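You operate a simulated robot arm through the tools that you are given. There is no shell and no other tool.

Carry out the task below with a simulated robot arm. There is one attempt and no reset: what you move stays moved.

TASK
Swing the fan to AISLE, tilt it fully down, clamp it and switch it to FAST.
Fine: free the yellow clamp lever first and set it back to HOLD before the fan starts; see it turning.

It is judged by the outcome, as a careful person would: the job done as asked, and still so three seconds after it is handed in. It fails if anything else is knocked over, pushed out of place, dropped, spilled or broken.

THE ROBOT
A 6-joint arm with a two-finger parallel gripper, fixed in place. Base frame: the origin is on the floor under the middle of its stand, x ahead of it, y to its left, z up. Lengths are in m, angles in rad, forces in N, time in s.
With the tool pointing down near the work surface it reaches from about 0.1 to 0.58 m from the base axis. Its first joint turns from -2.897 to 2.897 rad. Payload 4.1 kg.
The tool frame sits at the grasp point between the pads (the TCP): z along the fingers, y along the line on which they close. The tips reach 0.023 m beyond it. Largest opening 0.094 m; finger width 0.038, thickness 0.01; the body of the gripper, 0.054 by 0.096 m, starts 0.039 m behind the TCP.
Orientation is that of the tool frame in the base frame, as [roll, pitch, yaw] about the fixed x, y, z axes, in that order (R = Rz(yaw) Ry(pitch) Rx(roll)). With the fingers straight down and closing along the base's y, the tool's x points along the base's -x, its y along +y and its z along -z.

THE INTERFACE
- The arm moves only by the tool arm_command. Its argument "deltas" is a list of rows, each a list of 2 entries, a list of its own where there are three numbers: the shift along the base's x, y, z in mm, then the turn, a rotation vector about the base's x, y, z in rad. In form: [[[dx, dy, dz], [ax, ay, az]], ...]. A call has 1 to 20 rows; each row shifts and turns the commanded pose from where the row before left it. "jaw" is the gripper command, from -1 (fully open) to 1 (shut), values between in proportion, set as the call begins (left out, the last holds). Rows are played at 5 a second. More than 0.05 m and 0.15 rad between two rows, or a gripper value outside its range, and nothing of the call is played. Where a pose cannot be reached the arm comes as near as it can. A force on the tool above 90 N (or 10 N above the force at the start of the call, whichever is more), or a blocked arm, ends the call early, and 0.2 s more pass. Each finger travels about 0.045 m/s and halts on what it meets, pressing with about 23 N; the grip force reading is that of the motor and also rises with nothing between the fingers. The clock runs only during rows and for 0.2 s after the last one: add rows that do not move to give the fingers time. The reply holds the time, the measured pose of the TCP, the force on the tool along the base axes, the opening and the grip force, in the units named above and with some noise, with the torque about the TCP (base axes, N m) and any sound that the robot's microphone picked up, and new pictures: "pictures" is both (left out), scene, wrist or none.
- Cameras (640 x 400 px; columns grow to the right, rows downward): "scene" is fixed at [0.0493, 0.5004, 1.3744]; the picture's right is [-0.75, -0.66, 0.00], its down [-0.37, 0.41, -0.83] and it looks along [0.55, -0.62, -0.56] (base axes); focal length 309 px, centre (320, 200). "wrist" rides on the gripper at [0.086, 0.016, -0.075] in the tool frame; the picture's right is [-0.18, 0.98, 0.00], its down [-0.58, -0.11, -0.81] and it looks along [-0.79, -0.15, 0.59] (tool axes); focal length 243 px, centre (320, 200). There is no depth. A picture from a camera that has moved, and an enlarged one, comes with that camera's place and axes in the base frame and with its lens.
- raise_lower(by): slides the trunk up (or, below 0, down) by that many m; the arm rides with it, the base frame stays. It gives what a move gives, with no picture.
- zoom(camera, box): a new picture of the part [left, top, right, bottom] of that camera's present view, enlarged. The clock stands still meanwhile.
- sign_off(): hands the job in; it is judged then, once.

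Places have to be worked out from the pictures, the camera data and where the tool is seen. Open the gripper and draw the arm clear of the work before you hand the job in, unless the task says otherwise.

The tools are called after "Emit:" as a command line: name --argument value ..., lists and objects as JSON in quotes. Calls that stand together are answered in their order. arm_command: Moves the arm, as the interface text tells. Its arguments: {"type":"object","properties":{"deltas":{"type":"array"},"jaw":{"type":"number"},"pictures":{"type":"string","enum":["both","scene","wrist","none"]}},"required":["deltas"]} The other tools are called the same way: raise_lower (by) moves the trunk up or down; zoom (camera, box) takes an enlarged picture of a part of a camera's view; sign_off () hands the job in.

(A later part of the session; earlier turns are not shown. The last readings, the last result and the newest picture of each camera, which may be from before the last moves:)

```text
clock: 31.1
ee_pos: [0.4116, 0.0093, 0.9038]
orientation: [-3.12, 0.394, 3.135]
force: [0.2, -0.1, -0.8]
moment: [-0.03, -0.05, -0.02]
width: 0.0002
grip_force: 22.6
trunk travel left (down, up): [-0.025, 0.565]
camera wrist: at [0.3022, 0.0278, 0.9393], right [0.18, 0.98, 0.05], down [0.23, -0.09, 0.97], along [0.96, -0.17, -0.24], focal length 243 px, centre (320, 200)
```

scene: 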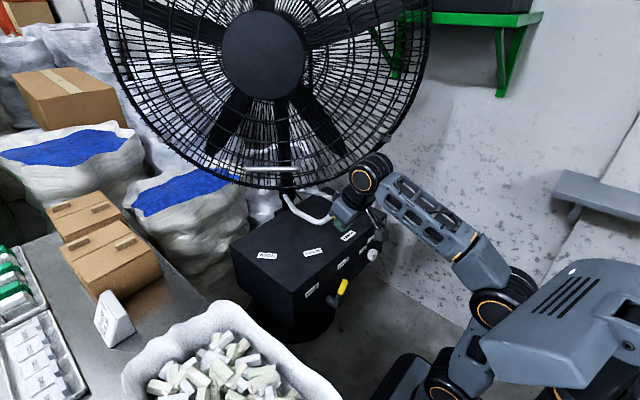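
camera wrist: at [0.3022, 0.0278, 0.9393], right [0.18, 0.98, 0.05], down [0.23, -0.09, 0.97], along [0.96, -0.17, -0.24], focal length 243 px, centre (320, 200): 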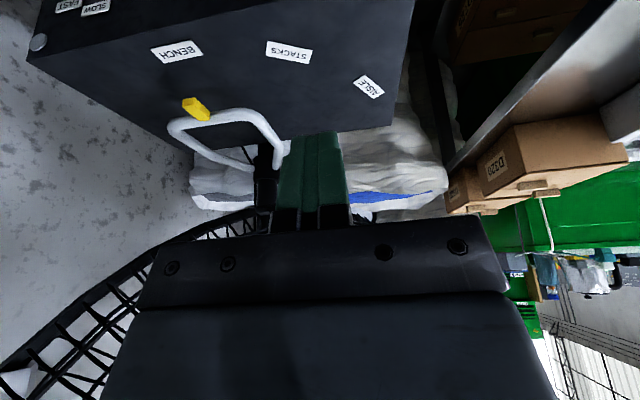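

The forearm now slopes up to the wrist, and the guard rim is off to the right at a safe distance. I'll rotate in place to a horizontal tool aimed about 20° to the right, fingers closing vertically, drifting slightly forward and left.

Emit:
arm_command --deltas '[[[3, 2, 2], [0.082, -0.0784, -0.0784]], [[3, 2, 2], [0.082, -0.0784, -0.0784]], [[3, 2, 2], [0.082, -0.0784, -0.0784]], [[3, 2, 2], [0.082, -0.0784, -0.0784]], [[3, 2, 2], [0.082, -0.0784, -0.0784]], [[3, 2, 2], [0.082, -0.0784, -0.0784]], [[3, 2, 2], [0.082, -0.0784, -0.0784]], [[3, 2, 2], [0.082, -0.0784, -0.0784]], [[3, 2, 2], [0.082, -0.0784, -0.0784]], [[3, 2, 2], [0.082, -0.0784, -0.0784]], [[3, 2, 2], [0.082, -0.0784, -0.0784]], [[3, 2, 2], [0.082, -0.0784, -0.0784]], [[3, 2, 2], [0.082, -0.0784, -0.0784]], [[3, 2, 2], [0.082, -0.0784, -0.0784]], [[3, 2, 2], [0.082, -0.0784, -0.0784]]]'

```text
clock: 34.3
ee_pos: [0.4547, 0.034, 0.9486]
orientation: [1.603, -0.001, 1.221]
force: [1.4, 0.6, -0.4]
moment: [0.0, 0.01, 0.0]
width: 0.0
grip_force: 23.3
out of reach, approached as far as the arm can: row 15
trunk travel left (down, up): [-0.025, 0.565]
camera wrist: at [0.4125, 0.1411, 0.9676], right [-0.03, -0.18, 0.98], down [-0.96, -0.27, -0.08], along [0.28, -0.94, -0.17], focal length 243 px, centre (320, 200)
```

scene: 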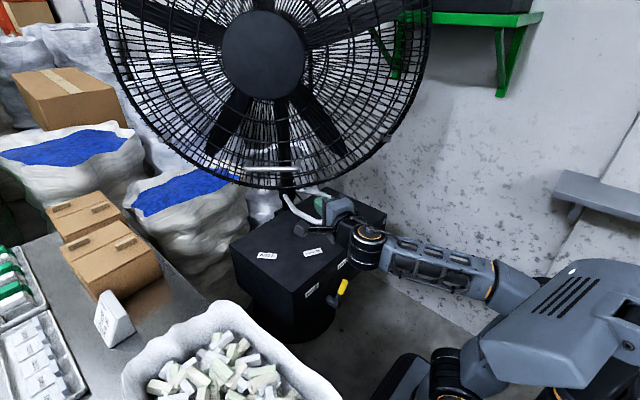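
wrist: 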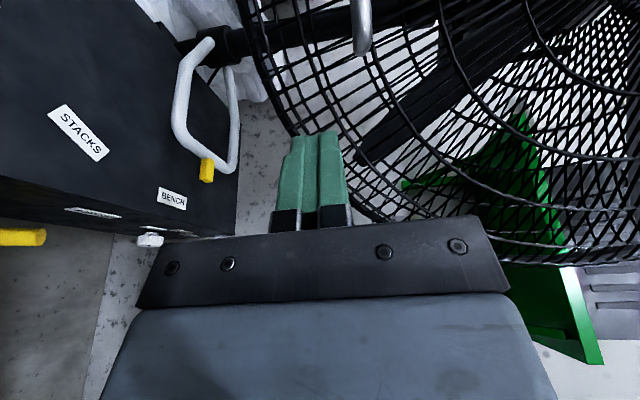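

The tool is horizontal at (0.455,0.034,0.949), and the silver tilt bar shows ahead of the fingers at the top of the wrist view. I'll enlarge both views to place the bar more precisely.

Emit:
zoom --camera "wrist" --box '[220, 0, 480, 160]'

Emit:
zoom --camera "scene" --box '[190, 130, 390, 260]'

```text
2.46 times, centred on (350, 80) of wrist
camera zoom: at [0.4125, 0.1411, 0.9676], right [-0.03, -0.18, 0.98], down [-0.96, -0.27, -0.08], along [0.28, -0.94, -0.17], focal length 597 px, centre (246, 495)
```

zoom: 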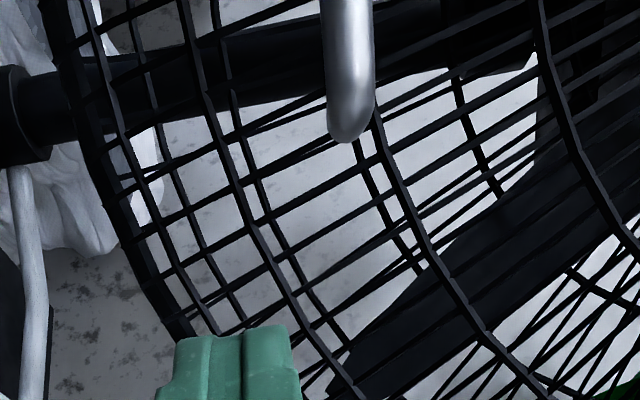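

```text
3.08 times, centred on (290, 195) of scene
camera zoom: at [0.0493, 0.5004, 1.3744], right [-0.75, -0.66, 0.0], down [-0.37, 0.41, -0.83], along [0.55, -0.62, -0.56], focal length 952 px, centre (412, 215)
```

zoom: 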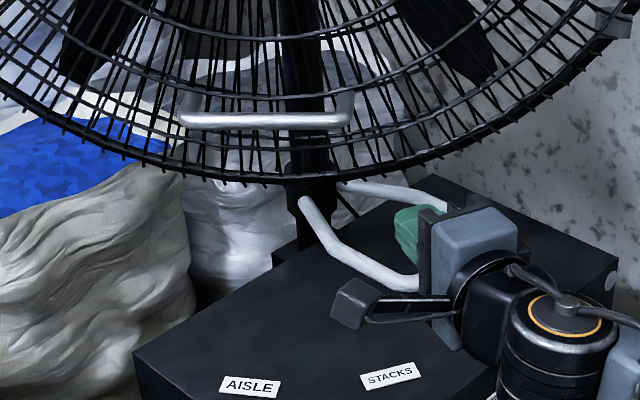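

Both views put the bar's midpoint at about (0.638,0.030,0.977). It is roughly 16 mm thick and 0.14 m long, stands about 50 mm off the guard, and faces (-0.67,0.74). I'll open the fingers halfway and line up in front of it.

Emit:
arm_command --deltas '[[[14, 15, 10], [0, 0, 0]], [[14, 15, 10], [0, 0, 0]], [[14, 15, 9], [0, 0, 0]], [[0, 0, 0], [0, 0, 0]], [[0, 0, 0], [0, 0, 0]], [[0, 0, 0], [0, 0, 0]]]' --jaw 0

```text
clock: 35.7
ee_pos: [0.4954, 0.0781, 0.9789]
orientation: [1.596, -0.005, 1.222]
force: [0.0, -0.2, 0.1]
moment: [-0.01, 0.0, 0.03]
width: 0.0468
grip_force: 0.1
trunk travel left (down, up): [-0.025, 0.565]
camera wrist: at [0.4548, 0.1857, 0.9968], right [-0.04, -0.19, 0.98], down [-0.96, -0.27, -0.09], along [0.28, -0.95, -0.17], focal length 243 px, centre (320, 200)
```

scene: 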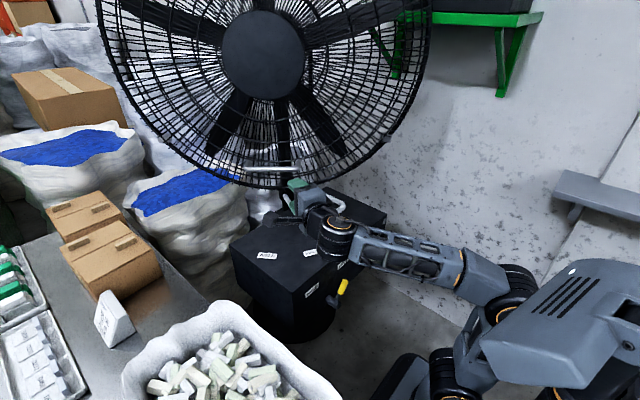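
wrist: 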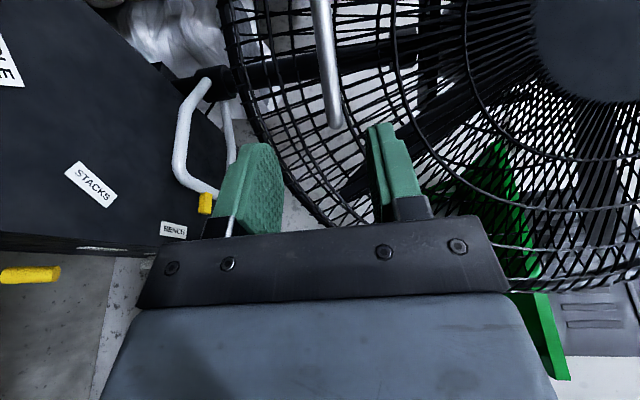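

The bar is at z≈0.979, level with the TCP and between the open fingers in height. I'll advance along the tool axis in small rows and check before closing.

Emit:
arm_command --deltas '[[[20, -7, 0], [0, 0, 0]], [[20, -7, 0], [0, 0, 0]], [[20, -7, 0], [0, 0, 0]], [[20, -7, 0], [0, 0, 0]], [[15, -5, 0], [0, 0, 0]], [[15, -5, 0], [0, 0, 0]]]'

Emit:
zoom --camera "wrist" --box '[200, 40, 460, 240]'

Emit:
zoom --camera "scene" --box '[190, 130, 350, 240]'

```text
clock: 37.1
ee_pos: [0.6063, 0.0408, 0.9791]
orientation: [1.595, -0.005, 1.222]
force: [-0.6, -0.7, 0.6]
moment: [0.01, 0.03, 0.02]
width: 0.0473
grip_force: 0.1
trunk travel left (down, up): [-0.025, 0.565]
camera wrist: at [0.5645, 0.148, 0.9957], right [-0.04, -0.19, 0.98], down [-0.96, -0.27, -0.09], along [0.28, -0.95, -0.17], focal length 243 px, centre (320, 200)
```

scene: 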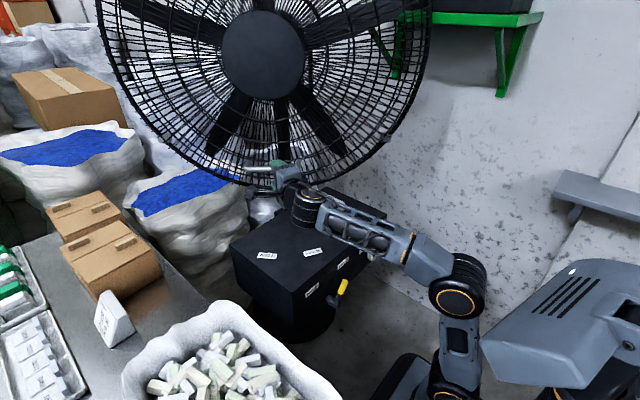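
wrist: 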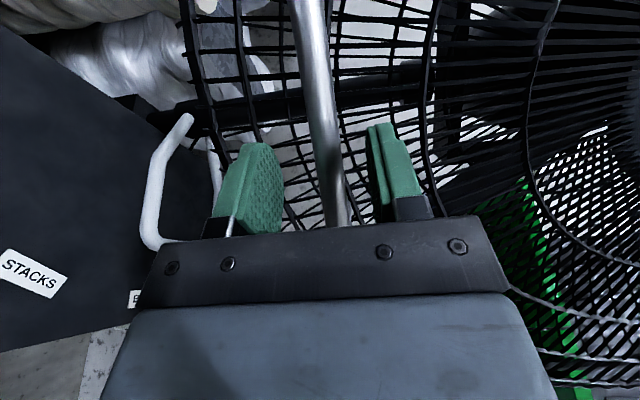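

```text
2.00 times, centred on (330, 140) of wrist
camera zoom: at [0.5645, 0.148, 0.9957], right [-0.04, -0.19, 0.98], down [-0.96, -0.27, -0.09], along [0.28, -0.95, -0.17], focal length 485 px, centre (300, 320)
```

zoom: 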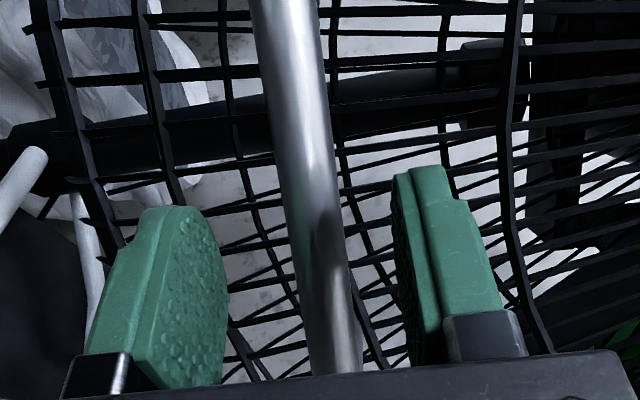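

```text
3.64 times, centred on (270, 185) of scene
camera zoom: at [0.0493, 0.5004, 1.3744], right [-0.75, -0.66, 0.0], down [-0.37, 0.41, -0.83], along [0.55, -0.62, -0.56], focal length 1125 px, centre (502, 254)
```

zoom: 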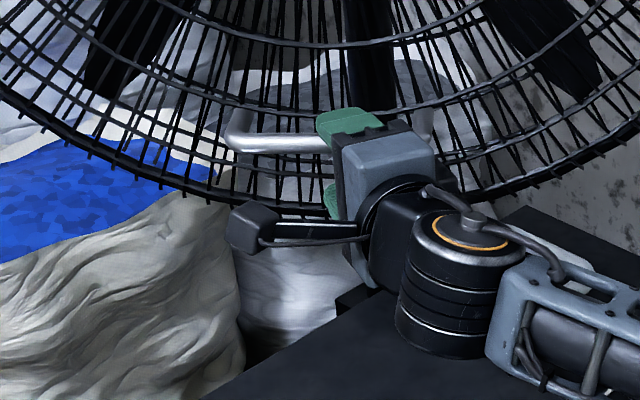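

The bar lies between the fingers, but by my reckoning it crosses the tool axis about 30 mm ahead of the TCP. I'll go in another 28 mm, which still leaves about 20 mm to the guard wires.

Emit:
arm_command --deltas '[[[9, -3, 0], [0, 0, 0]], [[9, -3, 0], [0, 0, 0]], [[9, -4, 0], [0, 0, 0]], [[0, 0, 0], [0, 0, 0]]]'

Emit:
zoom --camera "wrist" --box '[200, 40, 460, 240]'

Emit:
zoom --camera "scene" --box '[190, 130, 350, 240]'

```text
clock: 38.1
ee_pos: [0.6319, 0.0308, 0.9778]
orientation: [1.593, -0.006, 1.22]
force: [0.1, -0.5, 0.3]
moment: [0.01, 0.01, -0.02]
width: 0.0475
grip_force: 0.1
trunk travel left (down, up): [-0.025, 0.565]
camera wrist: at [0.5912, 0.1381, 0.9957], right [-0.04, -0.19, 0.98], down [-0.96, -0.27, -0.09], along [0.28, -0.95, -0.17], focal length 243 px, centre (320, 200)
```

scene: 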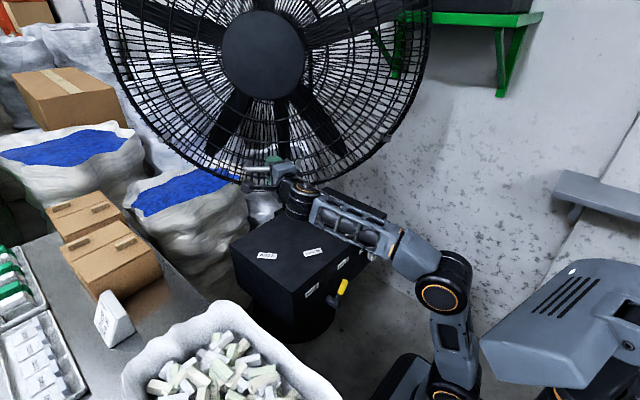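
wrist: 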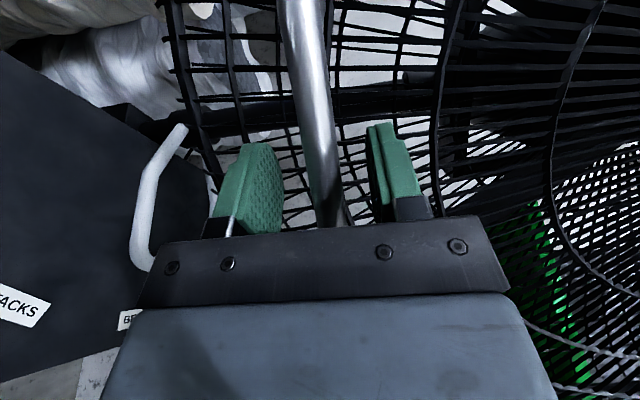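

```text
2.00 times, centred on (330, 140) of wrist
camera zoom: at [0.5912, 0.1381, 0.9957], right [-0.04, -0.19, 0.98], down [-0.96, -0.27, -0.09], along [0.28, -0.95, -0.17], focal length 485 px, centre (300, 320)
```

zoom: 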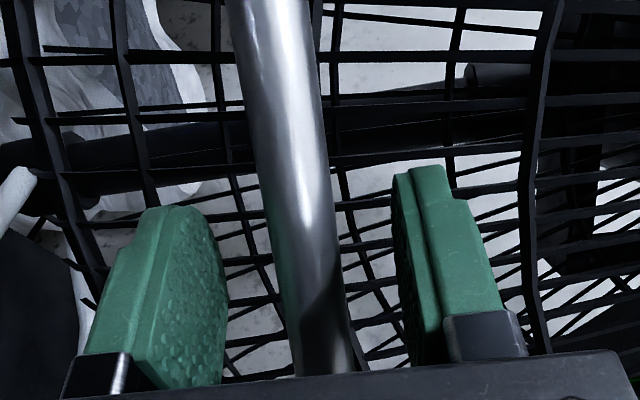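

```text
3.64 times, centred on (270, 185) of scene
camera zoom: at [0.0493, 0.5004, 1.3744], right [-0.75, -0.66, 0.0], down [-0.37, 0.41, -0.83], along [0.55, -0.62, -0.56], focal length 1125 px, centre (502, 254)
```

zoom: 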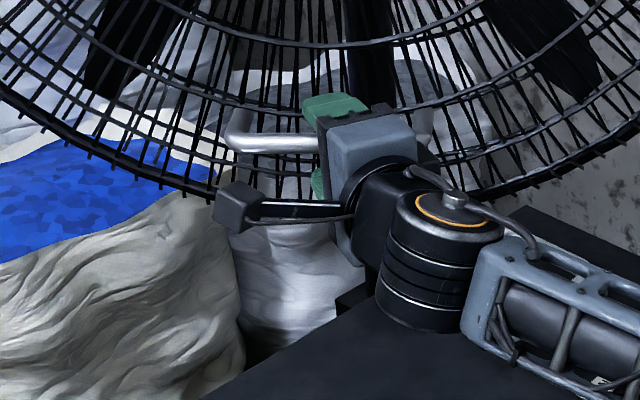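

The bar is well inside the finger span. I'll close the fingers on it and check that the opening settles at the bar's thickness.

Emit:
arm_command --deltas '[[[0, 0, 0], [0, 0, 0]], [[0, 0, 0], [0, 0, 0]], [[0, 0, 0], [0, 0, 0]], [[0, 0, 0], [0, 0, 0]]]' --jaw 1

Emit:
zoom --camera "wrist" --box '[200, 40, 460, 240]'

```text
clock: 39.1
ee_pos: [0.6331, 0.0299, 0.9799]
orientation: [1.593, -0.008, 1.222]
force: [12.6, -3.0, 15.5]
moment: [0.63, -1.03, 0.5]
width: 0.0158
grip_force: 44.8
trunk travel left (down, up): [-0.025, 0.565]
camera wrist: at [0.5908, 0.1376, 0.9972], right [-0.05, -0.19, 0.98], down [-0.96, -0.27, -0.1], along [0.28, -0.94, -0.17], focal length 243 px, centre (320, 200)
```

scene: 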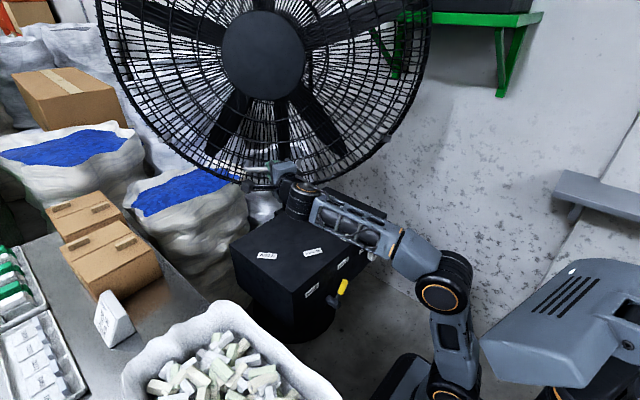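
wrist: 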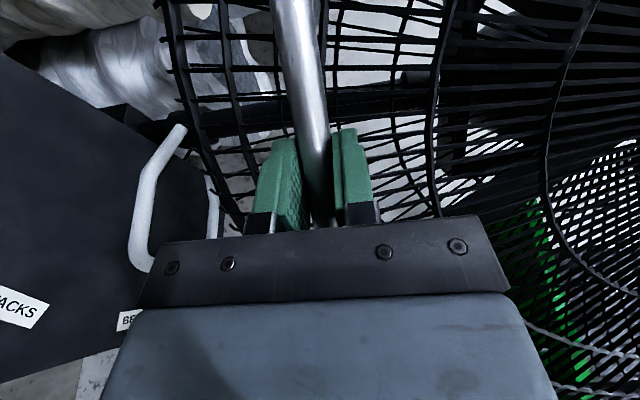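

```text
2.00 times, centred on (330, 140) of wrist
camera zoom: at [0.5908, 0.1376, 0.9972], right [-0.05, -0.19, 0.98], down [-0.96, -0.27, -0.1], along [0.28, -0.94, -0.17], focal length 485 px, centre (300, 320)
```

zoom: 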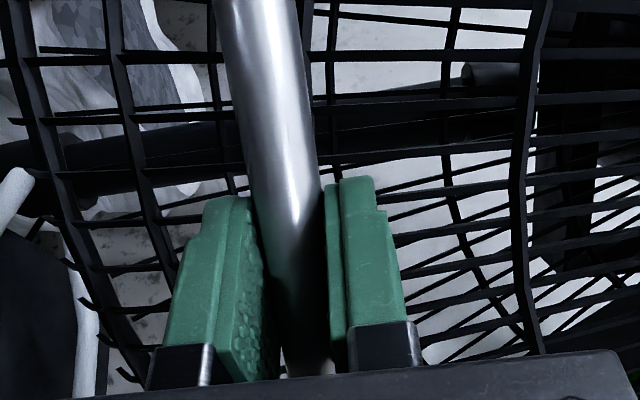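

The bar is gripped, with an opening of 15.8 mm. To tilt the fan down, the bar has to travel back toward the post and downward around the tilt axis behind the hub. I'll make a small trial move along that estimated tangent and read the force.

Emit:
arm_command --deltas '[[[3, -3.3, -6], [0, 0, 0]], [[3, -3.3, -6], [0, 0, 0]], [[0, 0, 0], [0, 0, 0]]]'

```text
clock: 39.9
ee_pos: [0.6378, 0.0222, 0.9703]
orientation: [1.588, -0.008, 1.221]
force: [39.1, -8.4, 42.3]
moment: [0.23, -0.46, 0.24]
width: 0.0161
grip_force: 44.9
trunk travel left (down, up): [-0.025, 0.565]
camera wrist: at [0.5966, 0.13, 0.9877], right [-0.05, -0.19, 0.98], down [-0.96, -0.27, -0.1], along [0.28, -0.95, -0.17], focal length 243 px, centre (320, 200)
```

scene: 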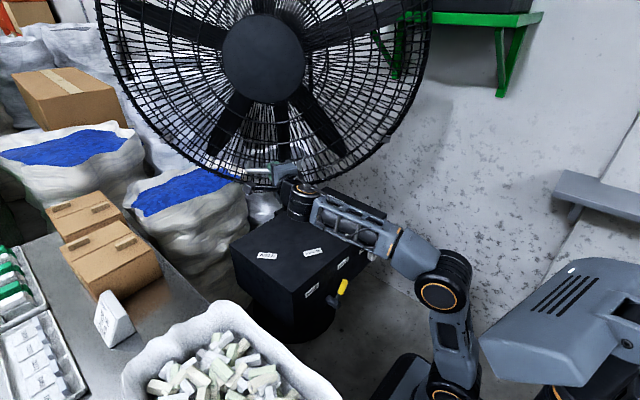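
wrist: 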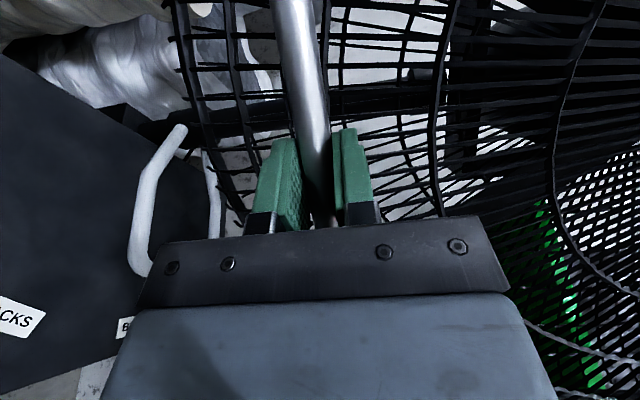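

The fan tilted a little, and the measured path is about 9 mm back and 10 mm down. That puts the tilt axis near z≈1.27, above the post. I'll take the next step along that arc and check the force and drift.

Emit:
arm_command --deltas '[[[4, -4, -3], [0, 0, 0]], [[4, -4, -3], [0, 0, 0]], [[4, -4, -3], [0, 0, 0]], [[0, 0, 0], [0, 0, 0]]]'

```text
clock: 40.9
ee_pos: [0.6501, 0.0099, 0.9563]
orientation: [1.598, -0.008, 1.216]
force: [-0.7, -8.9, 8.9]
moment: [0.8, -1.01, -1.4]
width: 0.0158
grip_force: 45.6
trunk travel left (down, up): [-0.025, 0.565]
camera wrist: at [0.6086, 0.118, 0.9748], right [-0.04, -0.19, 0.98], down [-0.96, -0.27, -0.09], along [0.28, -0.95, -0.17], focal length 243 px, centre (320, 200)
```

scene: 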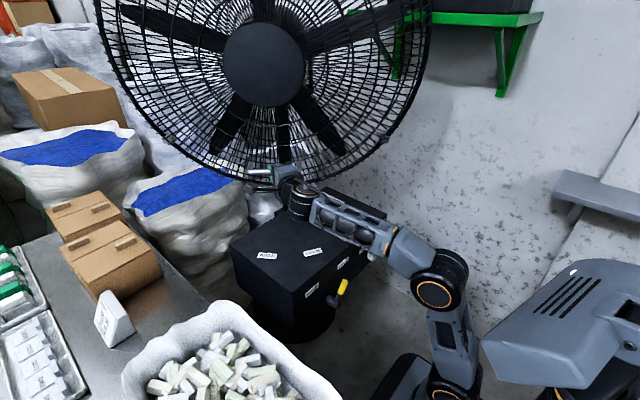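
wrist: 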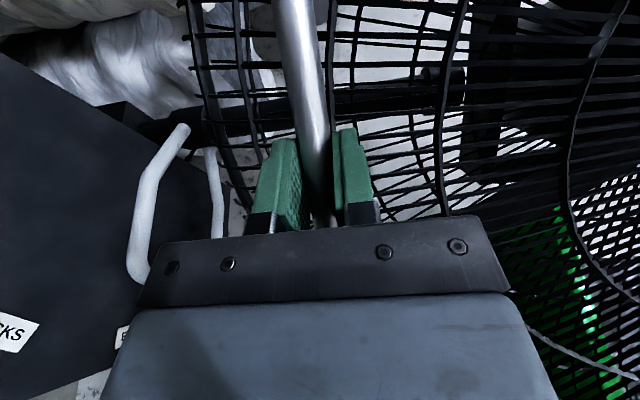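

The force is small now, so the arc fits well, and the fan has visibly tilted by about 5°. I'll continue along the arc.

Emit:
arm_command --deltas '[[[4.3, -4.5, -5.2], [0, 0, 0]], [[4.3, -4.5, -5.2], [0, 0, 0]], [[4.3, -4.5, -5.2], [0, 0, 0]], [[4.3, -4.5, -5.2], [0, 0, 0]], [[4.3, -4.5, -5.2], [0, 0, 0]], [[0, 0, 0], [0, 0, 0]]]'

```text
clock: 42.3
ee_pos: [0.6717, -0.0121, 0.9353]
orientation: [1.593, -0.008, 1.222]
force: [15.5, -11.2, 34.2]
moment: [0.06, -0.46, 1.19]
width: 0.0161
grip_force: 45.1
trunk travel left (down, up): [-0.025, 0.565]
camera wrist: at [0.6298, 0.0955, 0.9536], right [-0.05, -0.19, 0.98], down [-0.96, -0.27, -0.1], along [0.28, -0.94, -0.17], focal length 243 px, centre (320, 200)
```

scene: 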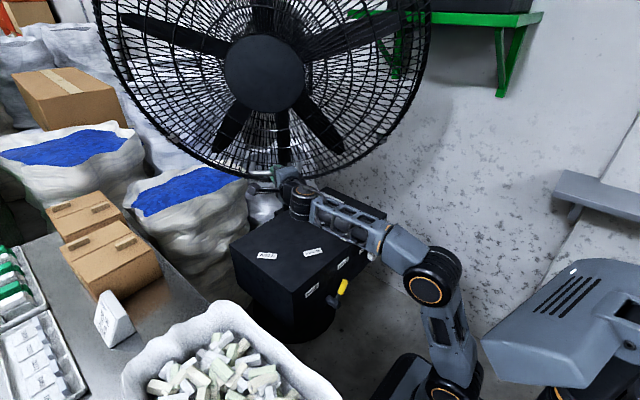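
wrist: 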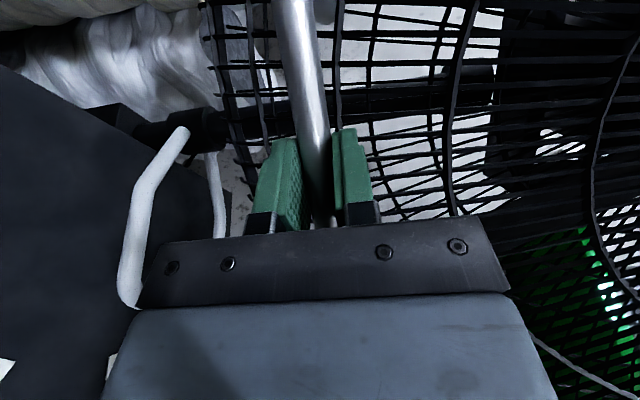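

The upward force grew to 34 N, so the real arc flattens faster than I modelled, at a radius of about 0.25–0.3 m. I'll correct the next step to go more backward and less downward.

Emit:
arm_command --deltas '[[[4.4, -4.8, -1.5], [0, 0, 0]], [[4.4, -4.8, -2.5], [0, 0, 0]], [[4.4, -4.8, -3], [0, 0, 0]], [[4.4, -4.8, -3], [0, 0, 0]], [[0, 0, 0], [0, 0, 0]]]'

```text
clock: 43.5
ee_pos: [0.6881, -0.0244, 0.9248]
orientation: [1.593, -0.003, 1.231]
force: [-26.7, 30.7, 12.6]
moment: [0.97, -0.7, 0.83]
width: 0.0156
grip_force: 44.9
trunk travel left (down, up): [-0.025, 0.565]
camera wrist: at [0.6453, 0.0823, 0.944], right [-0.04, -0.18, 0.98], down [-0.96, -0.28, -0.09], along [0.29, -0.94, -0.16], focal length 243 px, centre (320, 200)
```

scene: 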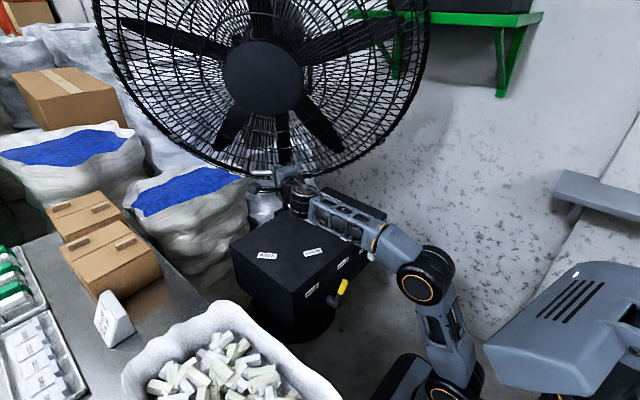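
wrist: 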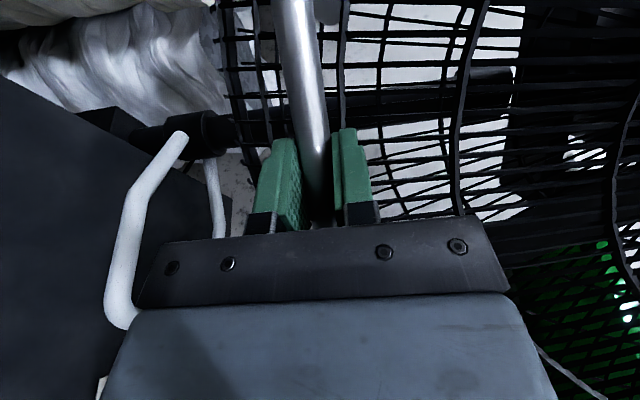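

The fan now pushes back outward with about 40 N, which could be the down stop. I'll check with a small further push along the tangent to see whether it still moves.

Emit:
arm_command --deltas '[[[1.7, -1.9, -2], [0, 0, 0]], [[1.7, -1.9, -2], [0, 0, 0]], [[0, 0, 0], [0, 0, 0]]]' --pictures "scene"

Emit:
zoom --camera "scene" --box '[190, 110, 390, 240]'

```text
clock: 44.3
ee_pos: [0.6893, -0.0308, 0.9262]
orientation: [1.59, -0.005, 1.223]
force: [-26.5, 26.9, 22.3]
moment: [0.89, -1.09, 0.21]
width: 0.0159
grip_force: 44.8
trunk travel left (down, up): [-0.025, 0.565]
```

scene: 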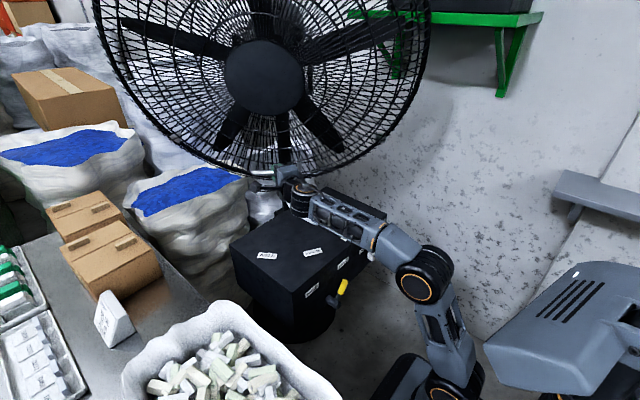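

```text
3.08 times, centred on (290, 175) of scene
camera zoom: at [0.0493, 0.5004, 1.3744], right [-0.75, -0.66, 0.0], down [-0.37, 0.41, -0.83], along [0.55, -0.62, -0.56], focal length 952 px, centre (412, 277)
```

zoom: 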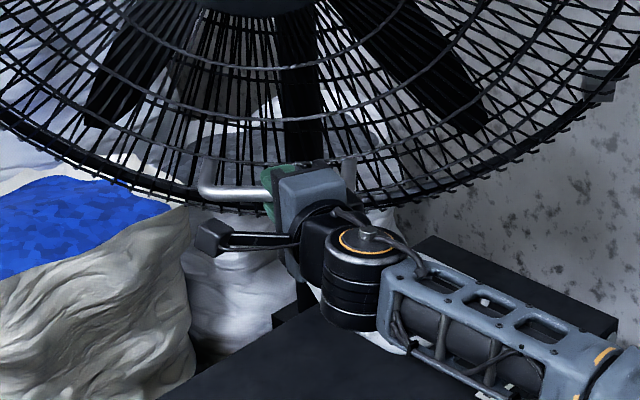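

The tilt force is steady at about 44 N, but the bar still moved about 5 mm, so this isn't clearly a hard stop yet. I'll push a bit further along the arc and compare the movement with the force.

Emit:
arm_command --deltas '[[[2.5, -2.8, -0.5], [0, 0, 0]], [[2.5, -2.8, -0.5], [0, 0, 0]], [[2.5, -2.8, -0.5], [0, 0, 0]], [[0, 0, 0], [0, 0, 0]], [[0, 0, 0], [0, 0, 0]]]'

```text
clock: 45.5
ee_pos: [0.6952, -0.0379, 0.9263]
orientation: [1.582, -0.005, 1.225]
force: [-25.3, 28.4, 29.6]
moment: [-0.27, 0.63, -0.11]
width: 0.0159
grip_force: 45.1
trunk travel left (down, up): [-0.025, 0.565]
camera wrist: at [0.6539, 0.0688, 0.9431], right [-0.05, -0.18, 0.98], down [-0.96, -0.27, -0.1], along [0.29, -0.94, -0.16], focal length 243 px, centre (320, 200)
```

scene: 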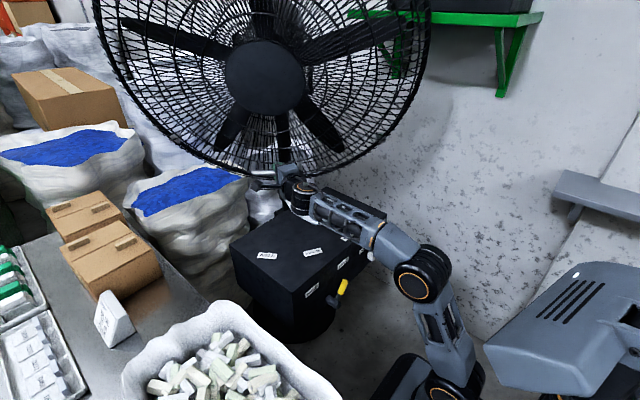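
wrist: 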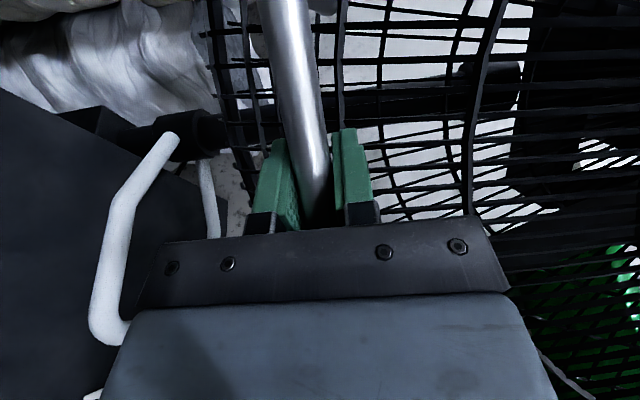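

The fan no longer moves in the scene: the bar is now sliding in the pads at about 44 N, so the tilt is against its down stop. I'll open the fingers and back straight out along the tool axis, then check that it stays down.

Emit:
arm_command --deltas '[[[-3, 2, 0], [0, 0, 0]], [[0, 0, 0], [0, 0, 0]], [[0, 0, 0], [0, 0, 0]]]' --jaw 0 --pictures "wrist"

```text
clock: 46.3
ee_pos: [0.6975, -0.0392, 0.9139]
orientation: [1.605, -0.001, 1.22]
force: [-29.5, 16.6, -15.0]
moment: [0.09, -0.55, -1.14]
width: 0.0424
grip_force: 0.1
trunk travel left (down, up): [-0.025, 0.565]
camera wrist: at [0.6568, 0.0684, 0.9329], right [-0.03, -0.19, 0.98], down [-0.96, -0.27, -0.08], along [0.28, -0.95, -0.17], focal length 243 px, centre (320, 200)
```

wrist: 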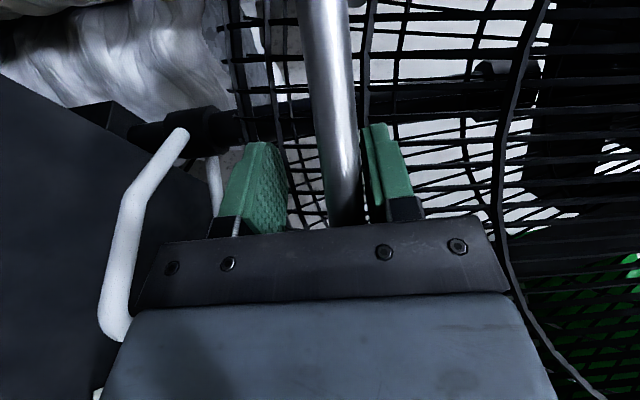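

The fingers are open, with the bar still between them near the upper finger. I'll centre slightly upward and withdraw along the tool axis.

Emit:
arm_command --deltas '[[[-9, 4, 6], [0, 0, 0]], [[-15, 6, 3], [0, 0, 0]], [[-19, 7, 0], [0, 0, 0]], [[-19, 7, 0], [0, 0, 0]], [[-19, 7, 0], [0, 0, 0]], [[-19, 7, 0], [0, 0, 0]], [[-19, 7, 0], [0, 0, 0]], [[-19, 7, 0], [0, 0, 0]]]'

Emit:
zoom --camera "scene" --box '[80, 0, 480, 250]'

```text
clock: 48.1
ee_pos: [0.5667, 0.0091, 0.9541]
orientation: [1.602, -0.003, 1.222]
force: [0.2, -1.3, -0.1]
moment: [-0.02, 0.02, 0.01]
width: 0.0469
grip_force: 0.1
out of reach, approached as far as the arm can: row 2, 3, 4, 5, 6, 8
trunk travel left (down, up): [-0.025, 0.565]
camera wrist: at [0.5254, 0.1174, 0.9727], right [-0.03, -0.19, 0.98], down [-0.96, -0.27, -0.09], along [0.28, -0.94, -0.17], focal length 243 px, centre (320, 200)
```

scene: 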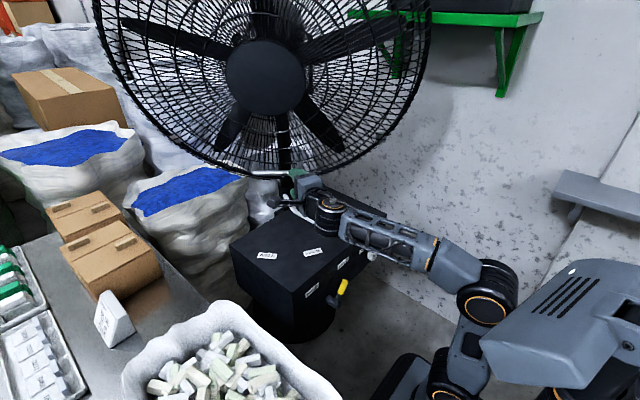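
wrist: 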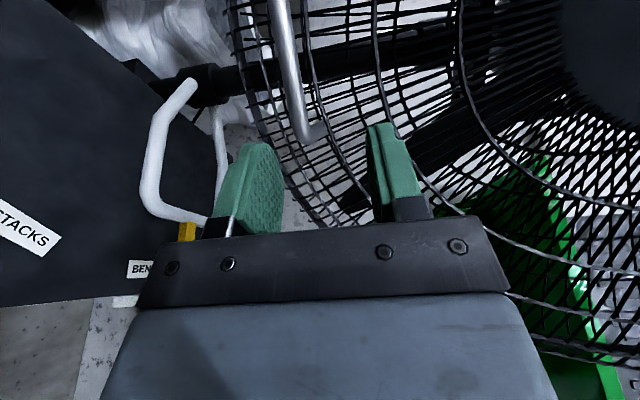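

```text
1.60 times, centred on (280, 125) of scene
camera zoom: at [0.0493, 0.5004, 1.3744], right [-0.75, -0.66, 0.0], down [-0.37, 0.41, -0.83], along [0.55, -0.62, -0.56], focal length 495 px, centre (384, 320)
```

zoom: 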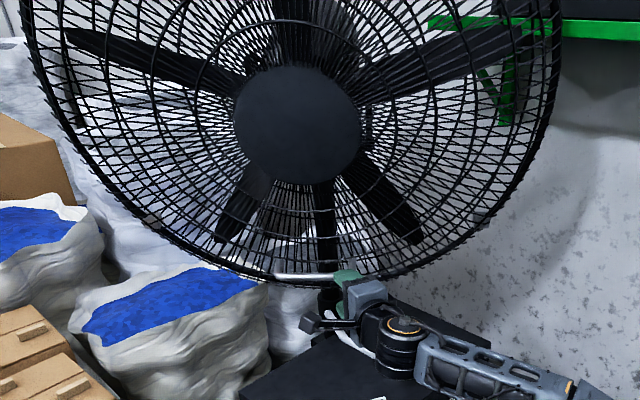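

The fan stays tilted down after release, and the loop pointer is still at BENCH. Next is the swing: I'll close the fingers and re-orient to a forward-and-down tool aimed 30° right while retreating from the fan, to push the loop from its -y side.

Emit:
arm_command --deltas '[[[-18, 4, -5], [-0.0947, 0.092, 0.0327]], [[-18, 4, -5], [-0.0947, 0.092, 0.0327]], [[-18, 4, -5], [-0.0947, 0.092, 0.0327]], [[-18, 4, -5], [-0.0947, 0.092, 0.0327]], [[-18, 4, -5], [-0.0947, 0.092, 0.0327]], [[-10, 0, -5], [-0.0947, 0.092, 0.0327]], [[0, -10, -8], [-0.0947, 0.092, 0.0327]], [[0, -15, -8], [-0.0947, 0.092, 0.0327]], [[0, -15, -8], [-0.0947, 0.092, 0.0327]], [[0, -15, -8], [-0.0947, 0.092, 0.0327]], [[0, -15, -8], [-0.0947, 0.092, 0.0327]], [[0, -15, -8], [-0.0947, 0.092, 0.0327]]]' --jaw 1

```text
clock: 50.7
ee_pos: [0.466, -0.054, 0.8773]
orientation: [-3.118, 0.9, 2.616]
force: [-0.2, 0.3, 0.0]
moment: [-0.01, -0.01, 0.01]
width: 0.0
grip_force: 22.6
trunk travel left (down, up): [-0.025, 0.565]
camera wrist: at [0.3774, 0.017, 0.8545], right [0.61, 0.78, 0.13], down [-0.28, 0.06, 0.96], along [0.74, -0.62, 0.25], focal length 243 px, centre (320, 200)
```

scene: 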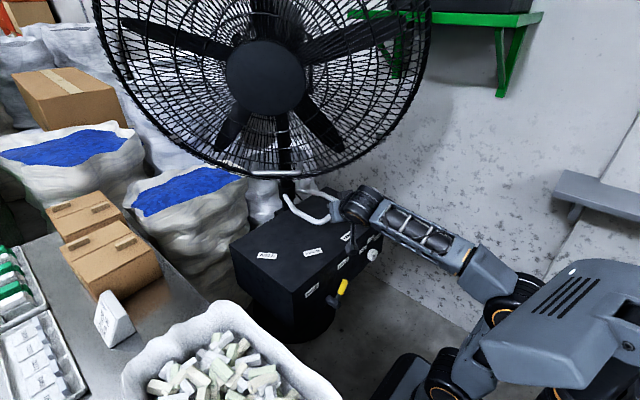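
wrist: 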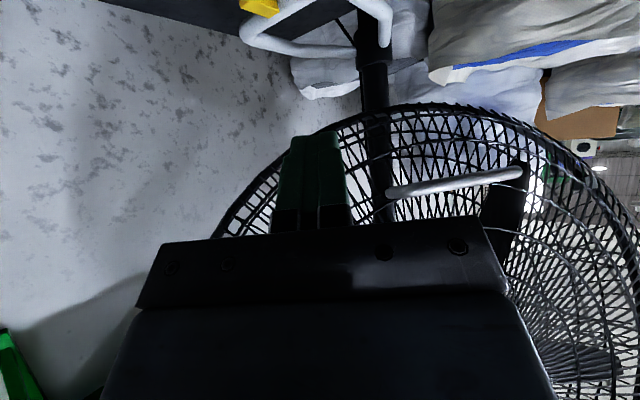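

The tool is pitched forward and down and aimed 30° right at (0.466,-0.054,0.877), and the wrist view shows the loop, post and tilt bar clearly. I'll move right and down, in front of the box and below the guard rim, to the -y side of the loop.

Emit:
arm_command --deltas '[[[0, -28, -8], [0, 0, 0]], [[0, -28, -8], [0, 0, 0]], [[0, -28, -8], [0, 0, 0]], [[0, -28, -8], [0, 0, 0]], [[0, -28, -8], [0, 0, 0]], [[0, -28, -8], [0, 0, 0]], [[0, -28, -8], [0, 0, 0]], [[0, -28, -8], [0, 0, 0]], [[0, -28, -8], [0, 0, 0]], [[0, -28, -8], [0, 0, 0]]]'

```text
clock: 52.9
ee_pos: [0.4656, -0.3348, 0.7967]
orientation: [-3.121, 0.901, 2.614]
force: [-0.2, 0.4, 0.1]
moment: [0.0, 0.04, -0.06]
width: 0.0
grip_force: 23.2
trunk travel left (down, up): [-0.025, 0.565]
camera wrist: at [0.377, -0.2629, 0.7749], right [0.61, 0.78, 0.13], down [-0.28, 0.06, 0.96], along [0.74, -0.62, 0.26], focal length 243 px, centre (320, 200)
```

scene: 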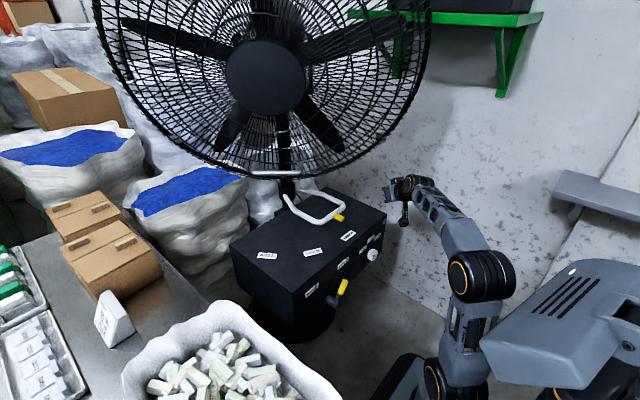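
wrist: 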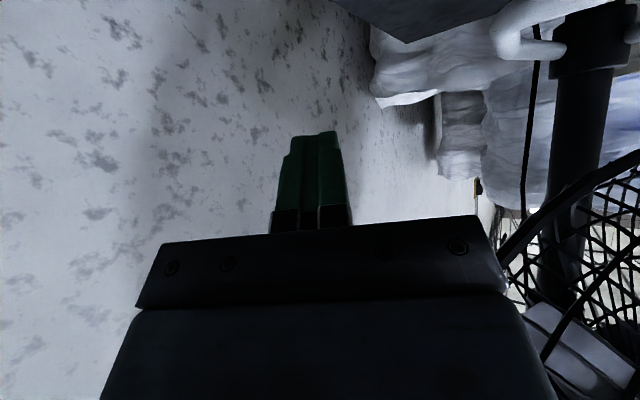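

The tool is at (0.466,-0.335,0.797), with the wall about 0.3 m away and the rim well above. I'll enlarge the scene to re-measure the loop before going in.

Emit:
zoom --camera "scene" --box '[260, 160, 400, 250]'

Emit:
zoom --camera "wrist" --box '[400, 0, 640, 240]'

```text
4.44 times, centred on (330, 205) of scene
camera zoom: at [0.0493, 0.5004, 1.3744], right [-0.75, -0.66, 0.0], down [-0.37, 0.41, -0.83], along [0.55, -0.62, -0.56], focal length 1375 px, centre (276, 178)
```

zoom: 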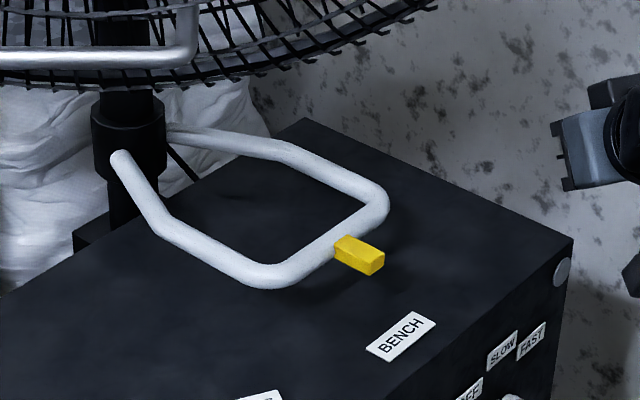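

```text
1.67 times, centred on (520, 120) of wrist
camera zoom: at [0.377, -0.2629, 0.7749], right [0.61, 0.78, 0.13], down [-0.28, 0.06, 0.96], along [0.74, -0.62, 0.26], focal length 404 px, centre (-13, 333)
```

zoom: 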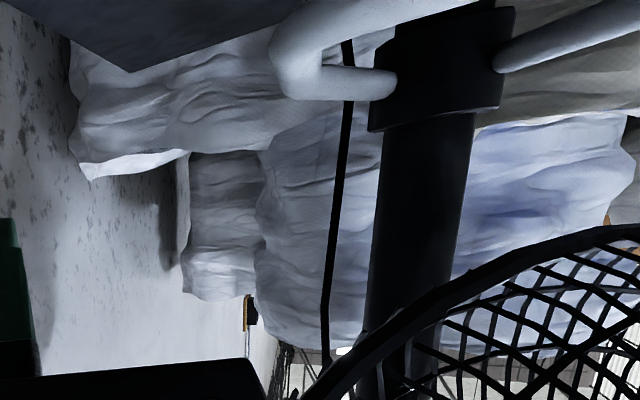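

Re-measured, the loop's -y arm runs from (0.718,-0.270) to the corner at (0.607,-0.275) at z≈0.71. The pivot is near (0.85,-0.197), and AISLE is about 55° around from BENCH. I'll descend in front of the box and slide in over its top on the -y side of the loop without touching.

Emit:
arm_command --deltas '[[[0, -4, -20], [0, 0, 0]], [[0, -4, -20], [0, 0, 0]], [[0, -4, -20], [0, 0, 0]], [[0, -4, -18], [0, 0, 0]], [[27, 0, 0], [0, 0, 0]], [[27, 0, 0], [0, 0, 0]], [[27, 0, 0], [0, 0, 0]], [[27, 0, 0], [0, 0, 0]], [[0, 0, 0], [0, 0, 0]]]'

Emit:
zoom --camera "scene" --box '[260, 160, 420, 260]'

```text
clock: 54.9
ee_pos: [0.5757, -0.3511, 0.7185]
orientation: [-3.123, 0.9, 2.612]
force: [0.2, -0.2, 0.5]
moment: [-0.02, -0.01, 0.0]
width: 0.0001
grip_force: 23.4
trunk travel left (down, up): [-0.025, 0.565]
camera wrist: at [0.486, -0.2786, 0.6958], right [0.61, 0.78, 0.13], down [-0.28, 0.06, 0.96], along [0.74, -0.62, 0.26], focal length 243 px, centre (320, 200)
```

scene: 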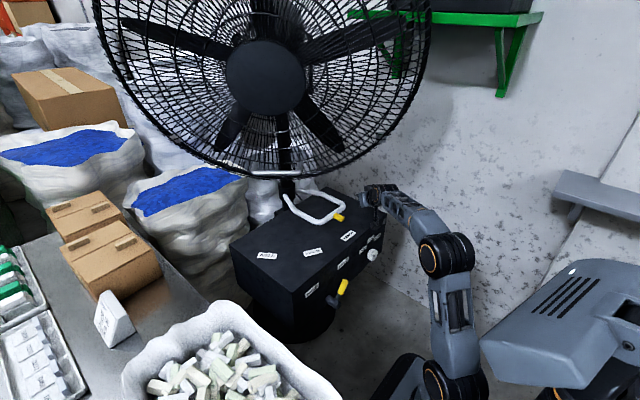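
wrist: 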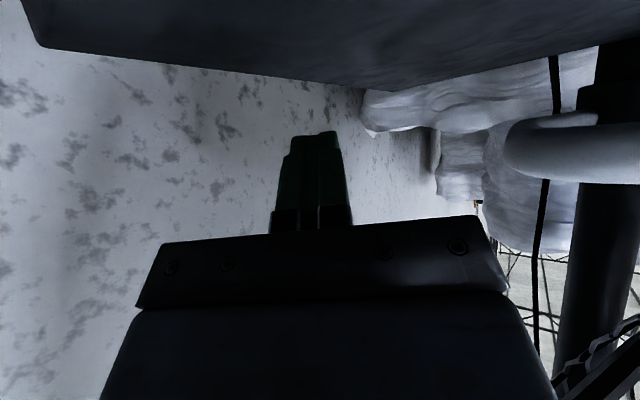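

```text
4.00 times, centred on (340, 210) of scene
camera zoom: at [0.0493, 0.5004, 1.3744], right [-0.75, -0.66, 0.0], down [-0.37, 0.41, -0.83], along [0.55, -0.62, -0.56], focal length 1238 px, centre (240, 160)
```

zoom: 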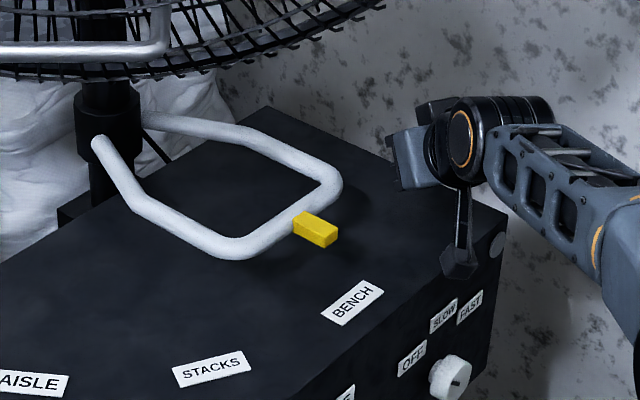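

The fingers are clear of the loop on its -y side. The wrist camera block is only about 3–4 cm above the box top, so I'll lift 6 mm and then slide forward to x≈0.68.

Emit:
arm_command --deltas '[[[6, 0, 6], [0, 0, 0]], [[25, 0, 0], [0, 0, 0]], [[25, 0, 0], [0, 0, 0]], [[25, 0, 0], [0, 0, 0]], [[22, 0, 0], [0, 0, 0]], [[0, 0, 0], [0, 0, 0]]]'

Emit:
zoom --camera "scene" --box '[260, 160, 420, 260]'

```text
clock: 56.3
ee_pos: [0.6772, -0.3515, 0.7246]
orientation: [-3.123, 0.901, 2.616]
force: [-0.4, -0.4, -0.2]
moment: [0.01, -0.02, 0.02]
width: 0.0
grip_force: 23.1
trunk travel left (down, up): [-0.025, 0.565]
camera wrist: at [0.5894, -0.279, 0.7027], right [0.61, 0.78, 0.13], down [-0.28, 0.06, 0.96], along [0.74, -0.62, 0.26], focal length 243 px, centre (320, 200)
```

scene: 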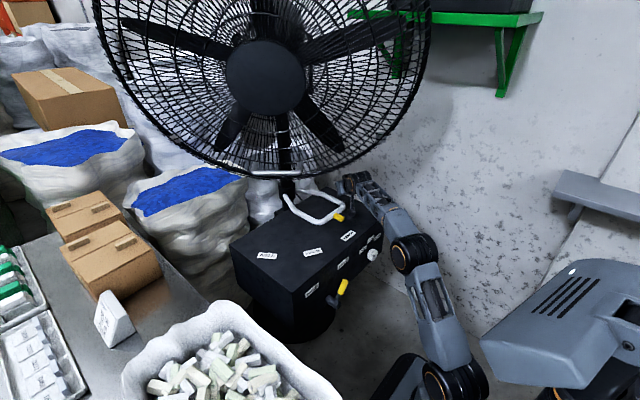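
wrist: 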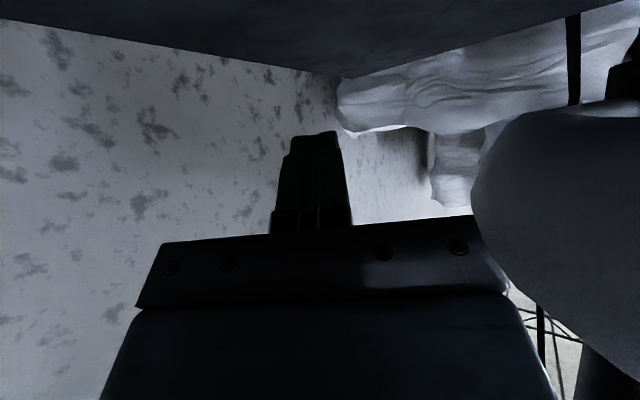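

```text
4.00 times, centred on (340, 210) of scene
camera zoom: at [0.0493, 0.5004, 1.3744], right [-0.75, -0.66, 0.0], down [-0.37, 0.41, -0.83], along [0.55, -0.62, -0.56], focal length 1238 px, centre (240, 160)
```

zoom: 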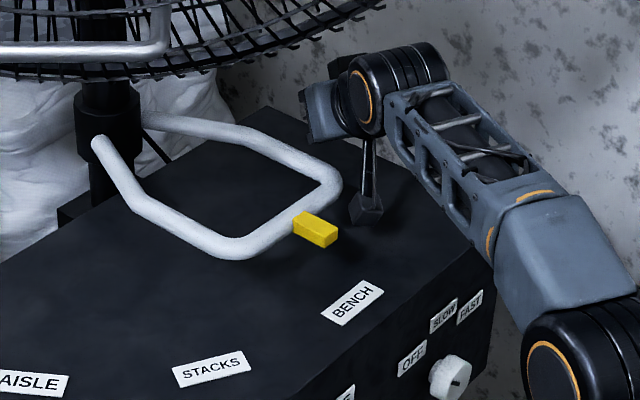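

The camera stalk is about to run into the loop's front corner in this orientation. I'll pull back 50 mm and turn the tool to aim about 15° left, which puts the camera behind and outside the loop.

Emit:
arm_command --deltas '[[[-25, 0, 0], [0, 0, 0]], [[-25, 0, 0], [0, 0, 0]], [[0, 0, 0], [0, 0, 0.131]], [[0, 0, 0], [0, 0, 0.131]], [[0, 0, 0], [0, 0, 0.131]], [[0, 0, 0], [0, 0, 0.131]], [[0, 0, 0], [0, 0, 0.131]], [[0, 0, 0], [0, 0, 0.131]], [[0, 0, 0], [0, 0, 0]]]'

Emit:
zoom --camera "scene" --box '[260, 160, 420, 260]'

```text
clock: 58.3
ee_pos: [0.6279, -0.3513, 0.7245]
orientation: [-3.122, 0.902, -2.88]
force: [0.3, -0.3, -0.4]
moment: [0.01, 0.01, -0.04]
width: 0.0
grip_force: 22.8
trunk travel left (down, up): [-0.025, 0.565]
camera wrist: at [0.5137, -0.3622, 0.7025], right [-0.13, 0.98, 0.13], down [-0.24, -0.16, 0.96], along [0.96, 0.09, 0.26], focal length 243 px, centre (320, 200)
```

scene: 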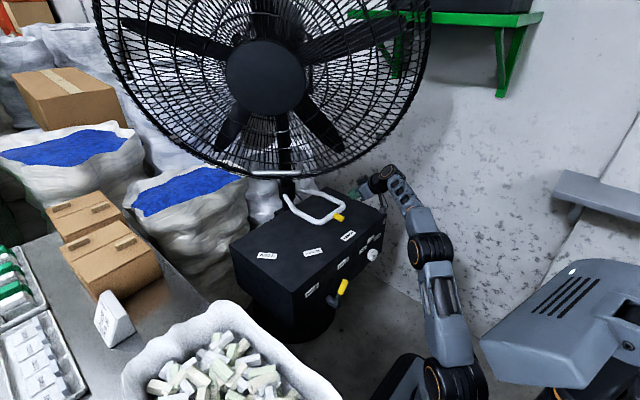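
wrist: 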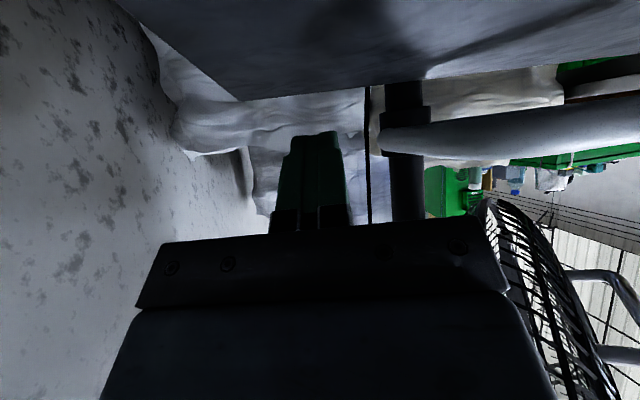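

```text
4.00 times, centred on (340, 210) of scene
camera zoom: at [0.0493, 0.5004, 1.3744], right [-0.75, -0.66, 0.0], down [-0.37, 0.41, -0.83], along [0.55, -0.62, -0.56], focal length 1238 px, centre (240, 160)
```

zoom: 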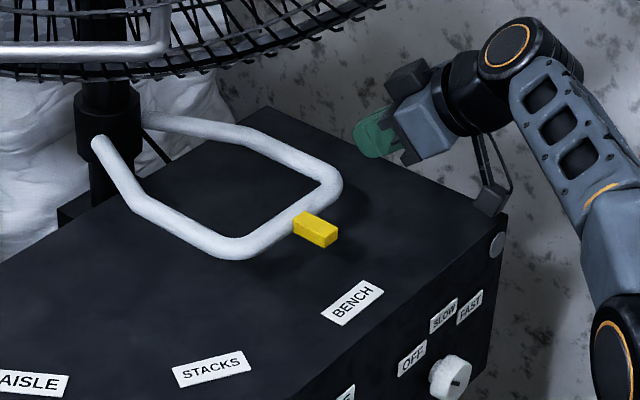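

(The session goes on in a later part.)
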